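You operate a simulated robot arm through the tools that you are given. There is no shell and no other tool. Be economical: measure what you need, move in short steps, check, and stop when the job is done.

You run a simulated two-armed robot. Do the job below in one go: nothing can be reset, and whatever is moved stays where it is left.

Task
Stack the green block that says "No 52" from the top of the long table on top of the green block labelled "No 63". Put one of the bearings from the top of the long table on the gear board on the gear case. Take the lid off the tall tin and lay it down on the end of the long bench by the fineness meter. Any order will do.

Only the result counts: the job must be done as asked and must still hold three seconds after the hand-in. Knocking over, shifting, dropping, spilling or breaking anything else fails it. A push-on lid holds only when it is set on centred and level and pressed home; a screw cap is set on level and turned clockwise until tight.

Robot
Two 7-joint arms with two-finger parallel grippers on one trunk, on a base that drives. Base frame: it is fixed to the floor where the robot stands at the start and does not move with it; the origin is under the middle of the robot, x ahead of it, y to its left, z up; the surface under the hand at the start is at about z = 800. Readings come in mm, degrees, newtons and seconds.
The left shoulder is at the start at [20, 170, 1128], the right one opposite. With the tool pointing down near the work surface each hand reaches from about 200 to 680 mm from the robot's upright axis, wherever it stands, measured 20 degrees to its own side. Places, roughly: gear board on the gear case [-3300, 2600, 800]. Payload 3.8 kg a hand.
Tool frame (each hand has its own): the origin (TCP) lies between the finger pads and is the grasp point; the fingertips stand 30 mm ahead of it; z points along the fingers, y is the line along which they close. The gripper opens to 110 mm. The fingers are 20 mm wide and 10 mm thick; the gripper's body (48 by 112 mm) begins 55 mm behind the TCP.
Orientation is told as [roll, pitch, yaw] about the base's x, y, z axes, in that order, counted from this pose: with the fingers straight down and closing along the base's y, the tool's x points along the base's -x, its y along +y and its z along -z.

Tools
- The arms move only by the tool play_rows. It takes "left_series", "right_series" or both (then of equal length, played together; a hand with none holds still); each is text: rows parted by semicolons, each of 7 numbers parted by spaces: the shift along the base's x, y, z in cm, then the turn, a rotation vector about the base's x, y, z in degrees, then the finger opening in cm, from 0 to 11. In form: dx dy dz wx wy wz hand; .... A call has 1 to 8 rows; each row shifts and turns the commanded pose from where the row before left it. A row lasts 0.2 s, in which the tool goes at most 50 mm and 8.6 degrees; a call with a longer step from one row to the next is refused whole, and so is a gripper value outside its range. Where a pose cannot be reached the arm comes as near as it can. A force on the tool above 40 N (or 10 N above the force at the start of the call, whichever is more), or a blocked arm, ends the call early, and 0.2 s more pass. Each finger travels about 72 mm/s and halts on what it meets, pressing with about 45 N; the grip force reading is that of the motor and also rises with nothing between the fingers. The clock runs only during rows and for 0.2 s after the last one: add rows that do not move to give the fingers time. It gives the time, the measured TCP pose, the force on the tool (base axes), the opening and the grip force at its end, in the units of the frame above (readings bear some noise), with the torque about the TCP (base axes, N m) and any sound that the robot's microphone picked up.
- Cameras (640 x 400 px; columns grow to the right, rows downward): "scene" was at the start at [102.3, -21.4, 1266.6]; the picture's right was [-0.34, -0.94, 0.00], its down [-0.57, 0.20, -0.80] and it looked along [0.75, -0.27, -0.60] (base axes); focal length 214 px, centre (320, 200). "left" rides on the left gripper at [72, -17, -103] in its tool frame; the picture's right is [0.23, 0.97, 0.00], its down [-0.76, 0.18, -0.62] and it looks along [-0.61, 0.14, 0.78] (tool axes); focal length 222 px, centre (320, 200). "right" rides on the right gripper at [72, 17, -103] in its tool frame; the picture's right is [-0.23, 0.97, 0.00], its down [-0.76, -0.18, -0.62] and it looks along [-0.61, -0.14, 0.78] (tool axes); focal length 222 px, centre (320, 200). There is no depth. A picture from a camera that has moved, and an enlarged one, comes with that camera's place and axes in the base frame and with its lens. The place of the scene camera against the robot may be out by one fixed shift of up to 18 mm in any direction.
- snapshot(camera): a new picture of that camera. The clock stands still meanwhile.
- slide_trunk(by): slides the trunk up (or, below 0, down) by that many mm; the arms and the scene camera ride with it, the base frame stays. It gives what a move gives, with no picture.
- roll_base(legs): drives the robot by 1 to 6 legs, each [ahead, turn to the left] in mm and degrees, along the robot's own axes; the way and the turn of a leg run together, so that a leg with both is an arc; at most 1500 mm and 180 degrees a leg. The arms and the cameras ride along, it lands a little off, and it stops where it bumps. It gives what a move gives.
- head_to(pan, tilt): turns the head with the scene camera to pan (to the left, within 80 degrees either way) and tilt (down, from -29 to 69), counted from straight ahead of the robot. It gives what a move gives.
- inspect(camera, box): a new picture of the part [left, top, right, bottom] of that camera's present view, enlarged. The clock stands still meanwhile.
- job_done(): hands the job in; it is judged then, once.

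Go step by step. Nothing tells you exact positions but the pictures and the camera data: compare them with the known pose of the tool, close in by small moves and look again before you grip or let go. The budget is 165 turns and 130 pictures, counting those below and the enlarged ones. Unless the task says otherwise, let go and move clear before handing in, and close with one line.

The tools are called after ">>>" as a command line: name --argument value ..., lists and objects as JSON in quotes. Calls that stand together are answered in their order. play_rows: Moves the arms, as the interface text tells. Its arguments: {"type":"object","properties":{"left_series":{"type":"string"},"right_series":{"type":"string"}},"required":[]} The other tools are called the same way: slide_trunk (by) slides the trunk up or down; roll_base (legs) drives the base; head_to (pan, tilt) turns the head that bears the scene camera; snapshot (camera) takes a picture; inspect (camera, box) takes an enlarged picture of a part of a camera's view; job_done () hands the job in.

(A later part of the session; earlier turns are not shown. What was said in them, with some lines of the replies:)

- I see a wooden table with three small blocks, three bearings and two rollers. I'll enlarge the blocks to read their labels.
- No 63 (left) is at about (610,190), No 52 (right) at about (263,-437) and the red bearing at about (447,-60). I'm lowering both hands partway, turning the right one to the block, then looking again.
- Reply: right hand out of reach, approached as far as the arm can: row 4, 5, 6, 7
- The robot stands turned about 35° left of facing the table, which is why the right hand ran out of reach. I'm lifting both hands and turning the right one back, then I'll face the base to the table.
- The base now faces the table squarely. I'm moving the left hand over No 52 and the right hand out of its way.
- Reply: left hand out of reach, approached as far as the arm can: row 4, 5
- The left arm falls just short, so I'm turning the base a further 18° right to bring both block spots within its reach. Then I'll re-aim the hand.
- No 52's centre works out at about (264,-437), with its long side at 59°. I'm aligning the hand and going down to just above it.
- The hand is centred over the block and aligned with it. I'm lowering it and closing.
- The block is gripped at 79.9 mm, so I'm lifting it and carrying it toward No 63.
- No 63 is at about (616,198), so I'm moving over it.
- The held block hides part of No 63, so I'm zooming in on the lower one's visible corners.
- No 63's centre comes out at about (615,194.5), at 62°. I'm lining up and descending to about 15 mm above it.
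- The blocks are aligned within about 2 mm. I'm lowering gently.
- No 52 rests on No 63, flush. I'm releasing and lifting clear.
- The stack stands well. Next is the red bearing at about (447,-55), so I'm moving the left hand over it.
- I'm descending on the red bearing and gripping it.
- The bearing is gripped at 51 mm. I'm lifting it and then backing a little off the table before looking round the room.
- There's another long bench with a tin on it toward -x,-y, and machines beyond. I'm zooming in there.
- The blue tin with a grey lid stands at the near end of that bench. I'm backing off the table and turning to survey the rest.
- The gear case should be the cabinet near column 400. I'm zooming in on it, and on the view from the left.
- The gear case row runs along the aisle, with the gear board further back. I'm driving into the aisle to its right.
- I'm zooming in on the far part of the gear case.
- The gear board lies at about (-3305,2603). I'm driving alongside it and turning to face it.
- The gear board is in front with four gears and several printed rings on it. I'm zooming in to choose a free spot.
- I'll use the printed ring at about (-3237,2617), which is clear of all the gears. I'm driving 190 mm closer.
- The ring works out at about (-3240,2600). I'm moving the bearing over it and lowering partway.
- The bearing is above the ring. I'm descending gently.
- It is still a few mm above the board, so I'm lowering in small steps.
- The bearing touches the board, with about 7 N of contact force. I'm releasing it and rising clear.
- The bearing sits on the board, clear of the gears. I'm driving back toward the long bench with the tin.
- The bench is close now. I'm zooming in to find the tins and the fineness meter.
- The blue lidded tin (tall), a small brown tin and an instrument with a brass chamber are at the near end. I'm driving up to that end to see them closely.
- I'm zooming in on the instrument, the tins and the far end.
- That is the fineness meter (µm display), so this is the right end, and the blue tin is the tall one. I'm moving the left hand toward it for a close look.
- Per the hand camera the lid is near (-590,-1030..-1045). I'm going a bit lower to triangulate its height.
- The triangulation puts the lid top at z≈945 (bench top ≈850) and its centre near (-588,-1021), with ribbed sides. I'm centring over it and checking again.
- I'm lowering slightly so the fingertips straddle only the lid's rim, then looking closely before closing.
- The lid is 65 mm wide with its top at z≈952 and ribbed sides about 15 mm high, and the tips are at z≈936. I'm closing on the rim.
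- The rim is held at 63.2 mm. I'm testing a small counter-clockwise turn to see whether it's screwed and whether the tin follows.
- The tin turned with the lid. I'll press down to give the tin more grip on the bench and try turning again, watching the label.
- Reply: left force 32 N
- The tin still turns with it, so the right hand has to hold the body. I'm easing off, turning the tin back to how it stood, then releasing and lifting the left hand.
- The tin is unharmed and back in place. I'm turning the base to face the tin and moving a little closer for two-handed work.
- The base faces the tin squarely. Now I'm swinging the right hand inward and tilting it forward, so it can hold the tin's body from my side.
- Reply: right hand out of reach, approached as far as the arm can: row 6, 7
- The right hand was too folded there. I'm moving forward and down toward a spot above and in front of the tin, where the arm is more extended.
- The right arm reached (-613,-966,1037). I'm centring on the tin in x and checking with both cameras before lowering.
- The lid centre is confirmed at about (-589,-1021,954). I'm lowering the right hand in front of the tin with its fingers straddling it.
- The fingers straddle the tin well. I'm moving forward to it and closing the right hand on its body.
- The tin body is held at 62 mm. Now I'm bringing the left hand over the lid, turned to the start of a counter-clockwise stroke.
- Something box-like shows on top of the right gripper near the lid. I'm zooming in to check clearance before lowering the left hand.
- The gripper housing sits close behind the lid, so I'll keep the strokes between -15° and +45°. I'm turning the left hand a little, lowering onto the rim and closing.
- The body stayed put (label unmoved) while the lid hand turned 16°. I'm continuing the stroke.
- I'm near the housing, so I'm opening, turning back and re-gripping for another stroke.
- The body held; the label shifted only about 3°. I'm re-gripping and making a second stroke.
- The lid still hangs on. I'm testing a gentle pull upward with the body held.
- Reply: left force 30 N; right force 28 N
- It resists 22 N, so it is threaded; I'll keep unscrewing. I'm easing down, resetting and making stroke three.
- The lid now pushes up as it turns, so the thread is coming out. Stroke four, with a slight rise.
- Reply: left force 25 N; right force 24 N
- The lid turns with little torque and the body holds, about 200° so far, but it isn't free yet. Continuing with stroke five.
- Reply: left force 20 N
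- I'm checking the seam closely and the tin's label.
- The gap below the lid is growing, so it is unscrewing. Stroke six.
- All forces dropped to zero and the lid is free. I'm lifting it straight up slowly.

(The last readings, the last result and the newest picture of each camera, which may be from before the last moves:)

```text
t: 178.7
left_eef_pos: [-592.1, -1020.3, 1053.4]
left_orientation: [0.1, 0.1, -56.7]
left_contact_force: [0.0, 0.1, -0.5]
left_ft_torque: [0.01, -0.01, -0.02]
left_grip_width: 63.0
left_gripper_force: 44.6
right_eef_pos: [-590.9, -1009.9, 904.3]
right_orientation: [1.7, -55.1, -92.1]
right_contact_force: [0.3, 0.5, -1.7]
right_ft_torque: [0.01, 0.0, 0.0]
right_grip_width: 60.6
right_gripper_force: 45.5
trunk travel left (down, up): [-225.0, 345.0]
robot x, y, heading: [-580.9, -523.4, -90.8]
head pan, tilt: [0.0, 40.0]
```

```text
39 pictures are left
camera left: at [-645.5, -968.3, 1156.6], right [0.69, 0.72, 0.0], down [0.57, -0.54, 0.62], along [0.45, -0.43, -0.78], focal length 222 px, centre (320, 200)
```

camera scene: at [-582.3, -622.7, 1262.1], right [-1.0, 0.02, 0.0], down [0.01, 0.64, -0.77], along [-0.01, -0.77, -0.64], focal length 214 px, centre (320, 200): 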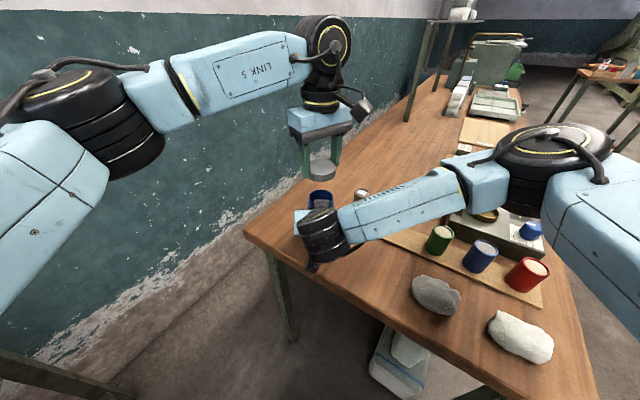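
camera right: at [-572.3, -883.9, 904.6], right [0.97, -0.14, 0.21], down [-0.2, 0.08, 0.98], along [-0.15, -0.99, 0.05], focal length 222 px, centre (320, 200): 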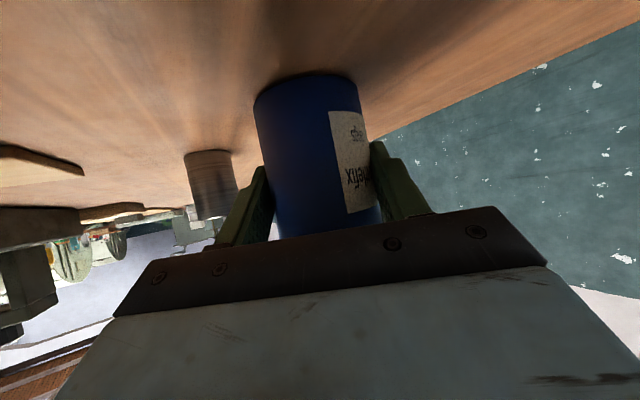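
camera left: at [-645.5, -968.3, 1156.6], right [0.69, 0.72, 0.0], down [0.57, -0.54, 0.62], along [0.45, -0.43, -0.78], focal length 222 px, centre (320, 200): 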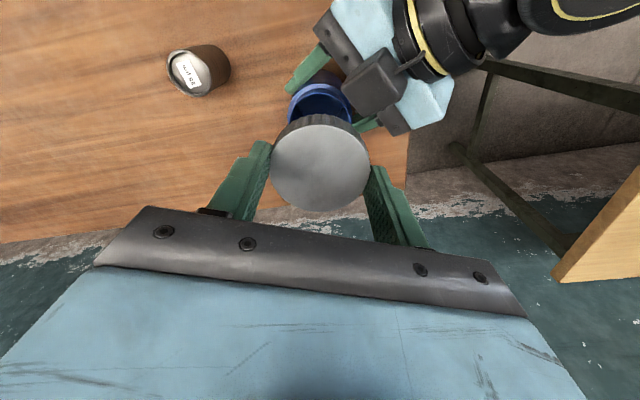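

The lid is off. I'm moving it aside to the left, then releasing the tin with the right hand and backing out the way it came.

>>> play_rows --left_series "0 0 2 0 0 0 5.5;3 0 3 0 0 0 5.5;4 0 0 0 0 0 5.5;4 0 0 0 0 0 5.5;4 0 0 0 0 0 5.5;0 0 0 0 0 0 5.5" --right_series "0 0 0 0 0 0 5.5;0 0 0 0 0 0 6.3;0 0 0 0 0 0 6.8;0 0 0 0 0 0 7.5;0 0 0 0 0 0 8.5;0 0 0 0 0 0 8.5"

>>> play_rows --right_series "0 1 0 0 0 0 8.5;0 2 0.6 0 0 0 8.5;0 2 0.6 0 0 0 8.5;0 0 2 0 0 0 8.5;0 0 2.5 0 0 0 8.5;0 0 2.5 0 0 0 8.5;0 0 2.5 0 0 0 8.5;-2 -0.5 2.5 0 0 0 8.5"

>>> snapshot --camera "scene"

```text
t: 180.1
left_eef_pos: [-440.1, -1022.1, 1103.2]
left_orientation: [0.0, 0.0, -56.7]
left_contact_force: [-0.1, -0.3, 0.0]
left_ft_torque: [-0.01, -0.04, 0.02]
left_grip_width: 63.1
left_gripper_force: 44.2
right_eef_pos: [-590.5, -1009.4, 904.7]
right_orientation: [1.8, -55.0, -92.1]
right_contact_force: [-0.1, -0.1, -0.5]
right_ft_torque: [0.01, 0.03, 0.01]
right_grip_width: 85.0
right_gripper_force: 0.0
trunk travel left (down, up): [-225.0, 345.0]
robot x, y, heading: [-577.0, -526.0, -91.2]
head pan, tilt: [0.0, 40.0]
```

```text
t: 181.9
left_eef_pos: [-442.1, -1023.0, 1102.9]
left_orientation: [0.0, 0.0, -56.6]
left_contact_force: [-0.6, -1.3, -0.5]
left_ft_torque: [-0.01, -0.02, 0.02]
left_grip_width: 62.9
left_gripper_force: 44.6
right_eef_pos: [-612.6, -962.6, 1035.4]
right_orientation: [1.8, -55.1, -92.0]
right_contact_force: [0.0, 1.6, 0.2]
right_ft_torque: [0.0, -0.01, 0.02]
right_grip_width: 84.9
right_gripper_force: 0.0
trunk travel left (down, up): [-225.0, 345.0]
robot x, y, heading: [-580.4, -523.0, -91.2]
head pan, tilt: [0.0, 40.0]
```

```text
38 pictures are left
camera scene: at [-583.0, -622.4, 1262.1], right [-1.0, 0.02, 0.0], down [0.01, 0.64, -0.77], along [-0.01, -0.77, -0.64], focal length 214 px, centre (320, 200)
```

scene: 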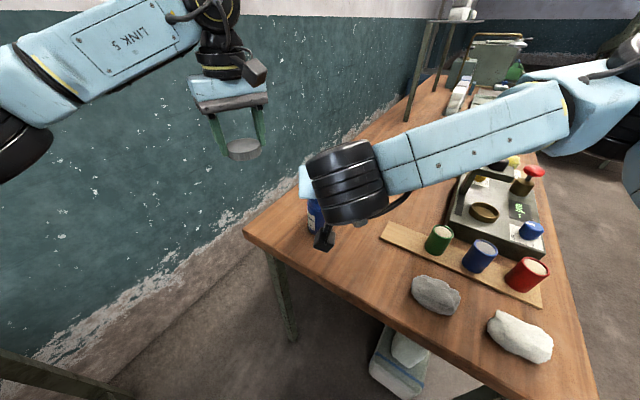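

I'm retracing the right hand's way out.

>>> play_rows --right_series "-3 0 1.9 0 0 0 8.5;-3 0 1.9 0 0 0 8.5;-3 0.5 1.9 0 0 0 8.5;-3 0.5 1.9 0 0 0 8.5;-3 0.5 1.9 0 0 0 8.5;-3 0.5 1.9 0 0 0 8.5;0 0 0 0 0 0 8.5"

>>> play_rows --right_series "-4 0.3 0.8 7.86 0 0 8.5;-4 0.3 0.8 7.86 0 0 8.5;-4 0.3 0.8 7.86 0 0 8.5;-4 0.3 0.8 7.86 0 0 8.5;-4 0.3 0.8 7.86 0 0 8.5;-4 0.3 0.8 7.86 0 0 8.5;-4 0.3 0.8 7.86 0 0 8.5;0 0 0 0 0 0 8.5"

>>> snapshot --camera "scene"

```text
t: 183.5
left_eef_pos: [-439.7, -1023.0, 1102.4]
left_orientation: [-0.1, 0.0, -56.7]
left_contact_force: [-0.2, 0.9, 0.4]
left_ft_torque: [-0.01, 0.0, 0.01]
left_grip_width: 63.0
left_gripper_force: 45.2
right_eef_pos: [-792.7, -943.7, 1152.7]
right_orientation: [1.7, -55.0, -92.0]
right_contact_force: [0.7, 0.8, 0.8]
right_ft_torque: [0.01, -0.01, 0.01]
right_grip_width: 85.0
right_gripper_force: 0.3
trunk travel left (down, up): [-225.0, 345.0]
robot x, y, heading: [-573.9, -526.2, -91.5]
head pan, tilt: [0.0, 40.0]
```

```text
t: 185.3
left_eef_pos: [-439.9, -1021.2, 1103.6]
left_orientation: [-0.1, 0.0, -56.7]
left_contact_force: [-0.1, -0.8, 0.5]
left_ft_torque: [-0.05, 0.0, 0.02]
left_grip_width: 63.0
left_gripper_force: 44.9
right_eef_pos: [-1070.9, -924.1, 1208.9]
right_orientation: [0.0, 0.0, -91.1]
right_contact_force: [-0.1, 0.0, 0.3]
right_ft_torque: [0.02, -0.01, 0.01]
right_grip_width: 84.9
right_gripper_force: 0.0
trunk travel left (down, up): [-225.0, 345.0]
robot x, y, heading: [-576.2, -526.5, -91.0]
head pan, tilt: [0.0, 40.0]
```

```text
37 pictures are left
camera scene: at [-582.4, -622.4, 1262.1], right [-1.0, 0.02, 0.0], down [0.01, 0.64, -0.77], along [-0.02, -0.77, -0.64], focal length 214 px, centre (320, 200)
```

scene: 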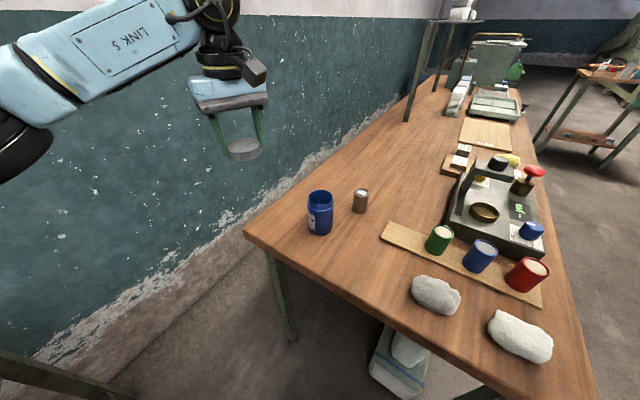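

The open tin stands where it was. Now I'm carrying the lid to the free spot at about (-690,-900) on this end of the bench.

>>> play_rows --left_series "-3.57 1.75 0 0 0 -5 5.5;-3.57 1.75 0 0 0 -5 5.5;-3.57 1.75 0 0 0 -5 5.5;-3.57 1.75 0 0 0 -5 5.5;-3.57 1.75 -2 0 0 -5 5.5;-3.57 1.75 -2.5 0 0 -5 5.5;-3.57 1.75 -2.5 0 0 -4 5.5;0 0 0 0 0 0 5.5"

>>> snapshot --camera "left"

>>> snapshot --camera "scene"

```text
t: 187.1
left_eef_pos: [-691.4, -899.9, 1036.6]
left_orientation: [-0.1, 0.1, -90.7]
left_contact_force: [0.1, 0.0, 0.0]
left_ft_torque: [-0.02, 0.02, 0.0]
left_grip_width: 62.9
left_gripper_force: 45.0
right_eef_pos: [-1070.8, -926.0, 1209.9]
right_orientation: [0.1, 0.0, -91.2]
right_contact_force: [-0.7, -0.7, 0.2]
right_ft_torque: [-0.05, 0.04, 0.01]
right_grip_width: 84.9
right_gripper_force: 0.0
trunk travel left (down, up): [-225.0, 345.0]
robot x, y, heading: [-580.7, -523.8, -91.2]
head pan, tilt: [0.0, 40.0]
```

```text
36 pictures are left
camera left: at [-707.4, -826.4, 1140.1], right [0.98, 0.21, 0.0], down [0.17, -0.76, 0.62], along [0.13, -0.61, -0.78], focal length 222 px, centre (320, 200)
```

left: 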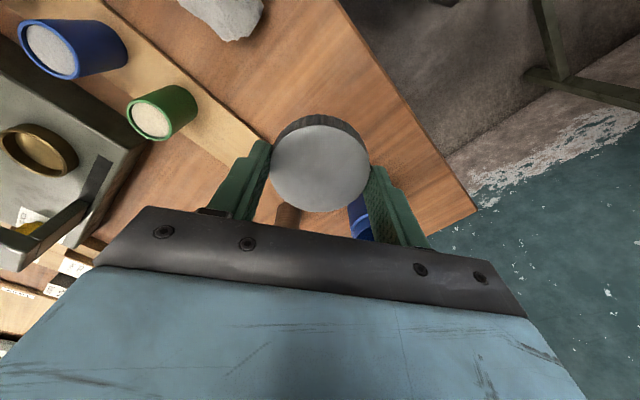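

```text
35 pictures are left
camera scene: at [-581.7, -622.7, 1262.1], right [-1.0, 0.02, 0.0], down [0.01, 0.64, -0.77], along [-0.02, -0.77, -0.64], focal length 214 px, centre (320, 200)
```

scene: 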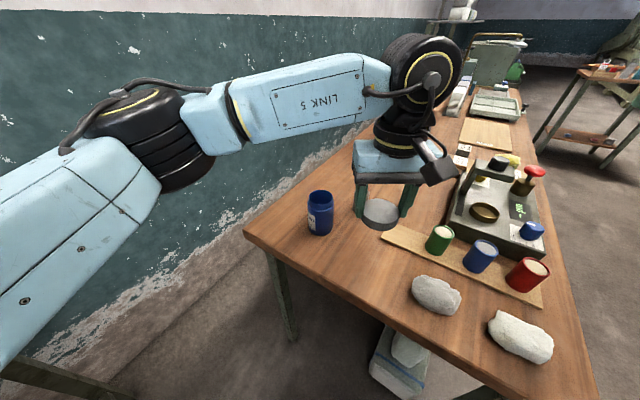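

The spot is clear. I'm shifting 15 mm inward and lowering to just above the bench.

>>> play_rows --left_series "0 -0.7 -3 0 0 0 5.5;0 -0.8 -3 0 0 0 5.5;0 0 -3 0 0 0 5.5;0 0 -2.5 0 0 0 5.5;0 0 -1.3 0 0 0 5.5;0 0 0 0 0 0 5.5"

>>> inspect --camera "scene" --box '[320, 170, 440, 290]'

>>> snapshot --camera "left"

```text
t: 188.5
left_eef_pos: [-690.7, -914.0, 906.0]
left_orientation: [-0.1, 0.1, -90.7]
left_contact_force: [0.0, -0.5, 0.0]
left_ft_torque: [0.01, 0.0, 0.01]
left_grip_width: 62.9
left_gripper_force: 44.7
right_eef_pos: [-1071.5, -924.3, 1209.3]
right_orientation: [0.1, -0.1, -91.2]
right_contact_force: [-0.2, -0.7, -0.5]
right_ft_torque: [0.01, -0.01, 0.05]
right_grip_width: 85.1
right_gripper_force: 0.1
trunk travel left (down, up): [-225.0, 345.0]
robot x, y, heading: [-578.8, -527.8, -91.1]
head pan, tilt: [0.0, 40.0]
```

```text
3.33 times, centred on (380, 230) of scene
camera zoom: at [-582.3, -622.5, 1262.1], right [-1.0, 0.02, 0.0], down [0.01, 0.64, -0.77], along [-0.01, -0.77, -0.64], focal length 715 px, centre (120, 100)
```

zoom: 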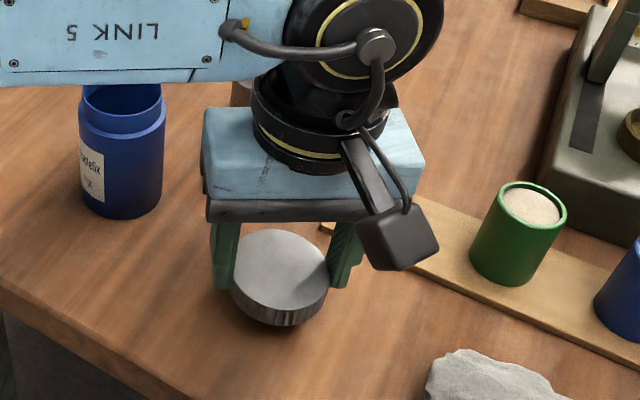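

```text
33 pictures are left
camera left: at [-707.1, -839.9, 1009.3], right [0.98, 0.22, 0.0], down [0.17, -0.76, 0.62], along [0.13, -0.61, -0.78], focal length 222 px, centre (320, 200)
```

left: 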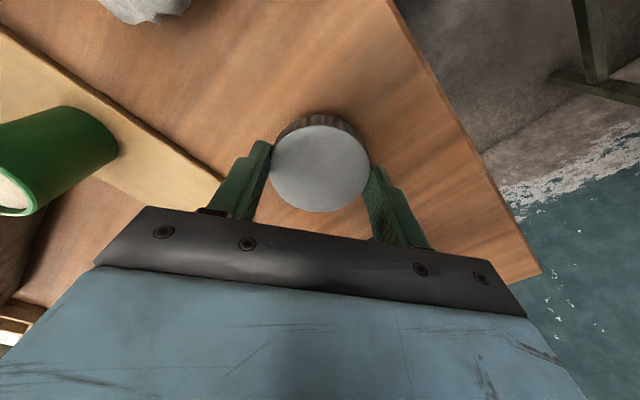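

I'm lowering gently until it touches.

>>> play_rows --left_series "0 0 -0.4 0 0 0 5.5;0 0 -0.3 0 0 0 5.5;0 0 -0.2 0 0 0 5.5;0 0 0 0 0 0 5.5"

```text
t: 189.5
left_eef_pos: [-691.9, -915.2, 898.0]
left_orientation: [0.0, 0.0, -90.6]
left_contact_force: [0.1, 0.8, 0.9]
left_ft_torque: [-0.02, -0.01, 0.03]
left_grip_width: 63.2
left_gripper_force: 45.1
right_eef_pos: [-1070.9, -925.4, 1208.4]
right_orientation: [0.1, 0.0, -91.2]
right_contact_force: [-0.2, 0.6, 0.8]
right_ft_torque: [0.03, -0.02, 0.0]
right_grip_width: 85.1
right_gripper_force: 0.0
trunk travel left (down, up): [-225.0, 345.0]
robot x, y, heading: [-577.4, -524.9, -91.2]
head pan, tilt: [0.0, 40.0]
```

>>> play_rows --left_series "0 0 -0.2 0 0 0 5.5;0 0 -0.2 0 0 0 5.5;0 0 0 0 0 0 5.5"

>>> inspect --camera "scene" --box '[340, 200, 420, 270]'

```text
t: 190.3
left_eef_pos: [-690.3, -913.8, 893.3]
left_orientation: [-0.1, 0.0, -90.8]
left_contact_force: [0.1, -0.8, -0.5]
left_ft_torque: [0.0, 0.01, 0.0]
left_grip_width: 63.2
left_gripper_force: 45.0
right_eef_pos: [-1070.8, -925.8, 1208.2]
right_orientation: [0.1, 0.0, -91.3]
right_contact_force: [0.4, 0.5, 0.5]
right_ft_torque: [-0.04, -0.03, 0.05]
right_grip_width: 84.9
right_gripper_force: 0.1
trunk travel left (down, up): [-225.0, 345.0]
robot x, y, heading: [-580.9, -526.9, -91.1]
head pan, tilt: [0.0, 40.0]
```

```text
5.71 times, centred on (380, 235) of scene
camera zoom: at [-582.3, -622.6, 1262.1], right [-1.0, 0.02, 0.0], down [0.01, 0.64, -0.77], along [-0.01, -0.77, -0.64], focal length 1226 px, centre (-23, 0)
```

zoom: 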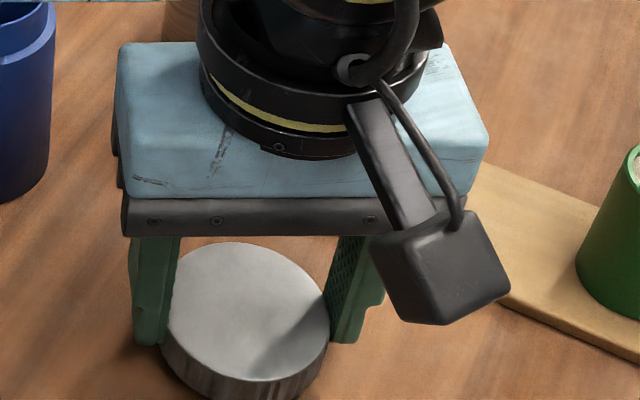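

>>> play_rows --left_series "0 0 -0.2 0 0 0 5.5;0 0 -0.2 0 0 0 5.5;0 0 0 0 0 0 5.5"

>>> inspect --camera "left" --box '[240, 90, 400, 220]'

```text
t: 191.1
left_eef_pos: [-691.1, -913.3, 888.4]
left_orientation: [-0.1, -0.1, -90.7]
left_contact_force: [0.7, -1.1, -0.4]
left_ft_torque: [0.01, 0.0, 0.01]
left_grip_width: 63.2
left_gripper_force: 45.1
right_eef_pos: [-1070.4, -925.2, 1209.4]
right_orientation: [0.0, -0.1, -91.3]
right_contact_force: [0.2, 0.4, 0.5]
right_ft_torque: [0.02, -0.01, 0.01]
right_grip_width: 84.9
right_gripper_force: 0.1
trunk travel left (down, up): [-225.0, 345.0]
robot x, y, heading: [-578.4, -526.0, -91.0]
head pan, tilt: [0.0, 40.0]
```

```text
3.08 times, centred on (320, 155) of left
camera zoom: at [-707.2, -839.8, 991.9], right [0.98, 0.22, 0.0], down [0.17, -0.76, 0.62], along [0.13, -0.61, -0.78], focal length 684 px, centre (320, 338)
```

zoom: 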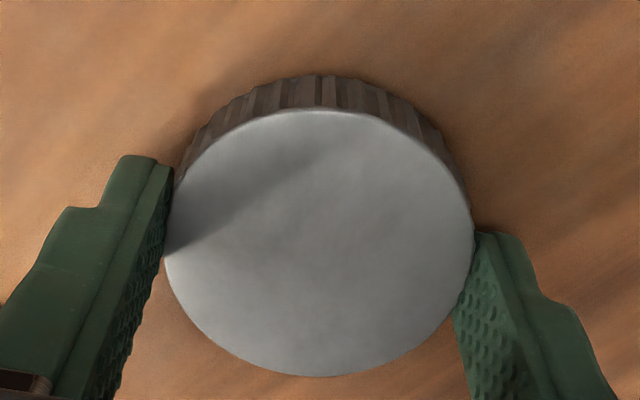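

>>> play_rows --left_series "0 0 -0.15 0 0 0 5.5;0 0 -0.15 0 0 0 5.5;0 0 0 0 0 0 5.5"

```text
t: 191.9
left_eef_pos: [-692.1, -913.3, 887.4]
left_orientation: [-0.1, 0.0, -90.7]
left_contact_force: [1.7, -0.1, 5.4]
left_ft_torque: [-0.04, 0.13, -0.02]
left_grip_width: 63.2
left_gripper_force: 45.3
right_eef_pos: [-1071.0, -924.3, 1210.0]
right_orientation: [0.1, -0.1, -91.3]
right_contact_force: [0.1, 0.8, -0.2]
right_ft_torque: [0.01, -0.03, 0.02]
right_grip_width: 84.9
right_gripper_force: 0.0
trunk travel left (down, up): [-225.0, 345.0]
robot x, y, heading: [-577.3, -526.0, -90.9]
head pan, tilt: [0.0, 40.0]
```

The lid is on the bench (about 6 N). I'm releasing it and moving clear.

>>> play_rows --left_series "0 0 0 0 0 0 6.6;0 0 0 0 0 0 7.5;0 0 0 0 0 0 8.5;0 0 1 0 0 0 8.5;0 0 3 0 0 0 8.5;0 0 4 0 0 0 8.5;0 0 4 0 0 0 8.5;0 0 4 0 0 0 8.5"

>>> play_rows --left_series "2 0 4 0 0 0 8.5;4 0 0 0 0 0 8.5;4 0 0 0 0 0 8.5;4 0 0 0 0 0 8.5;4 0 0 0 0 0 8.5;4 0 0 0 0 0 8.5;0 0 0 0 0 0 8.5"

>>> snapshot --camera "scene"

```text
t: 193.7
left_eef_pos: [-690.8, -913.0, 1047.0]
left_orientation: [0.0, 0.0, -90.6]
left_contact_force: [0.6, 0.0, -0.5]
left_ft_torque: [-0.03, 0.0, 0.05]
left_grip_width: 84.9
left_gripper_force: 0.0
right_eef_pos: [-1071.1, -925.5, 1209.1]
right_orientation: [0.1, -0.1, -91.2]
right_contact_force: [0.1, 0.3, -0.3]
right_ft_torque: [0.0, 0.0, 0.0]
right_grip_width: 85.3
right_gripper_force: 0.0
trunk travel left (down, up): [-225.0, 345.0]
robot x, y, heading: [-579.6, -525.5, -91.1]
head pan, tilt: [0.0, 40.0]
```

```text
t: 195.3
left_eef_pos: [-472.0, -914.3, 1084.6]
left_orientation: [0.0, 0.0, -90.7]
left_contact_force: [-0.2, 0.6, -0.4]
left_ft_torque: [0.01, -0.01, 0.03]
left_grip_width: 85.0
left_gripper_force: 0.0
right_eef_pos: [-1070.9, -924.5, 1207.6]
right_orientation: [0.1, 0.0, -91.1]
right_contact_force: [-0.4, -0.2, 0.4]
right_ft_torque: [-0.01, -0.05, 0.01]
right_grip_width: 85.0
right_gripper_force: 0.0
trunk travel left (down, up): [-225.0, 345.0]
robot x, y, heading: [-578.8, -520.4, -91.3]
head pan, tilt: [0.0, 40.0]
```

```text
30 pictures are left
camera scene: at [-582.9, -622.6, 1262.1], right [-1.0, 0.02, 0.0], down [0.01, 0.64, -0.77], along [-0.01, -0.77, -0.64], focal length 214 px, centre (320, 200)
```

scene: 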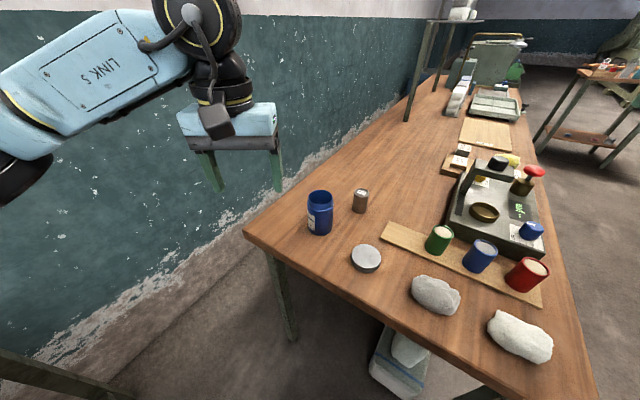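

The lid lies flat on the bench end by the fineness meter, and the tin stands open. One last look at the stack before handing in.

>>> head_to --pan 80 --tilt 20

>>> snapshot --camera "scene"

```text
t: 196.8
left_eef_pos: [-473.5, -914.2, 1084.0]
left_orientation: [-0.2, 0.0, -90.7]
left_contact_force: [0.5, 0.2, -0.1]
left_ft_torque: [0.01, -0.01, -0.02]
left_grip_width: 85.1
left_gripper_force: 0.0
right_eef_pos: [-1071.4, -925.3, 1209.2]
right_orientation: [0.2, 0.0, -91.2]
right_contact_force: [0.5, 0.4, -0.4]
right_ft_torque: [-0.02, 0.0, 0.0]
right_grip_width: 85.0
right_gripper_force: 0.2
trunk travel left (down, up): [-225.0, 345.0]
robot x, y, heading: [-574.3, -522.7, -91.1]
head pan, tilt: [80.0, 20.0]
```

```text
29 pictures are left
camera scene: at [-489.2, -555.6, 1293.5], right [-0.19, -0.98, 0.0], down [-0.34, 0.07, -0.94], along [0.92, -0.18, -0.34], focal length 214 px, centre (320, 200)
```

scene: 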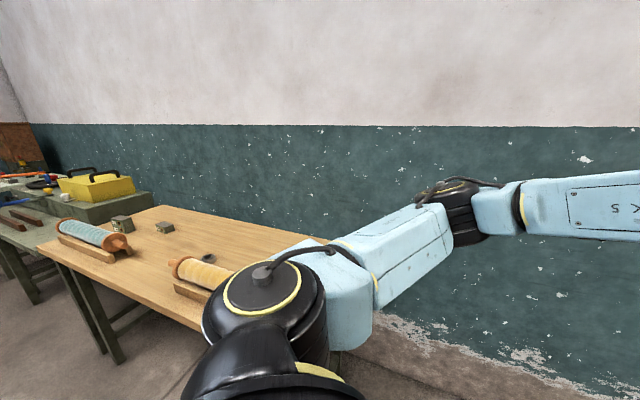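

The stack still stands on the table and everything else is in place, so I'm handing in.

>>> job_done

```text
The job is handed in.
```

The job is handed in: block No 52 is stacked on No 63, the red-ringed bearing is on the gear board, and the tall tin's lid lies flat on the end of the long bench by the fineness meter.
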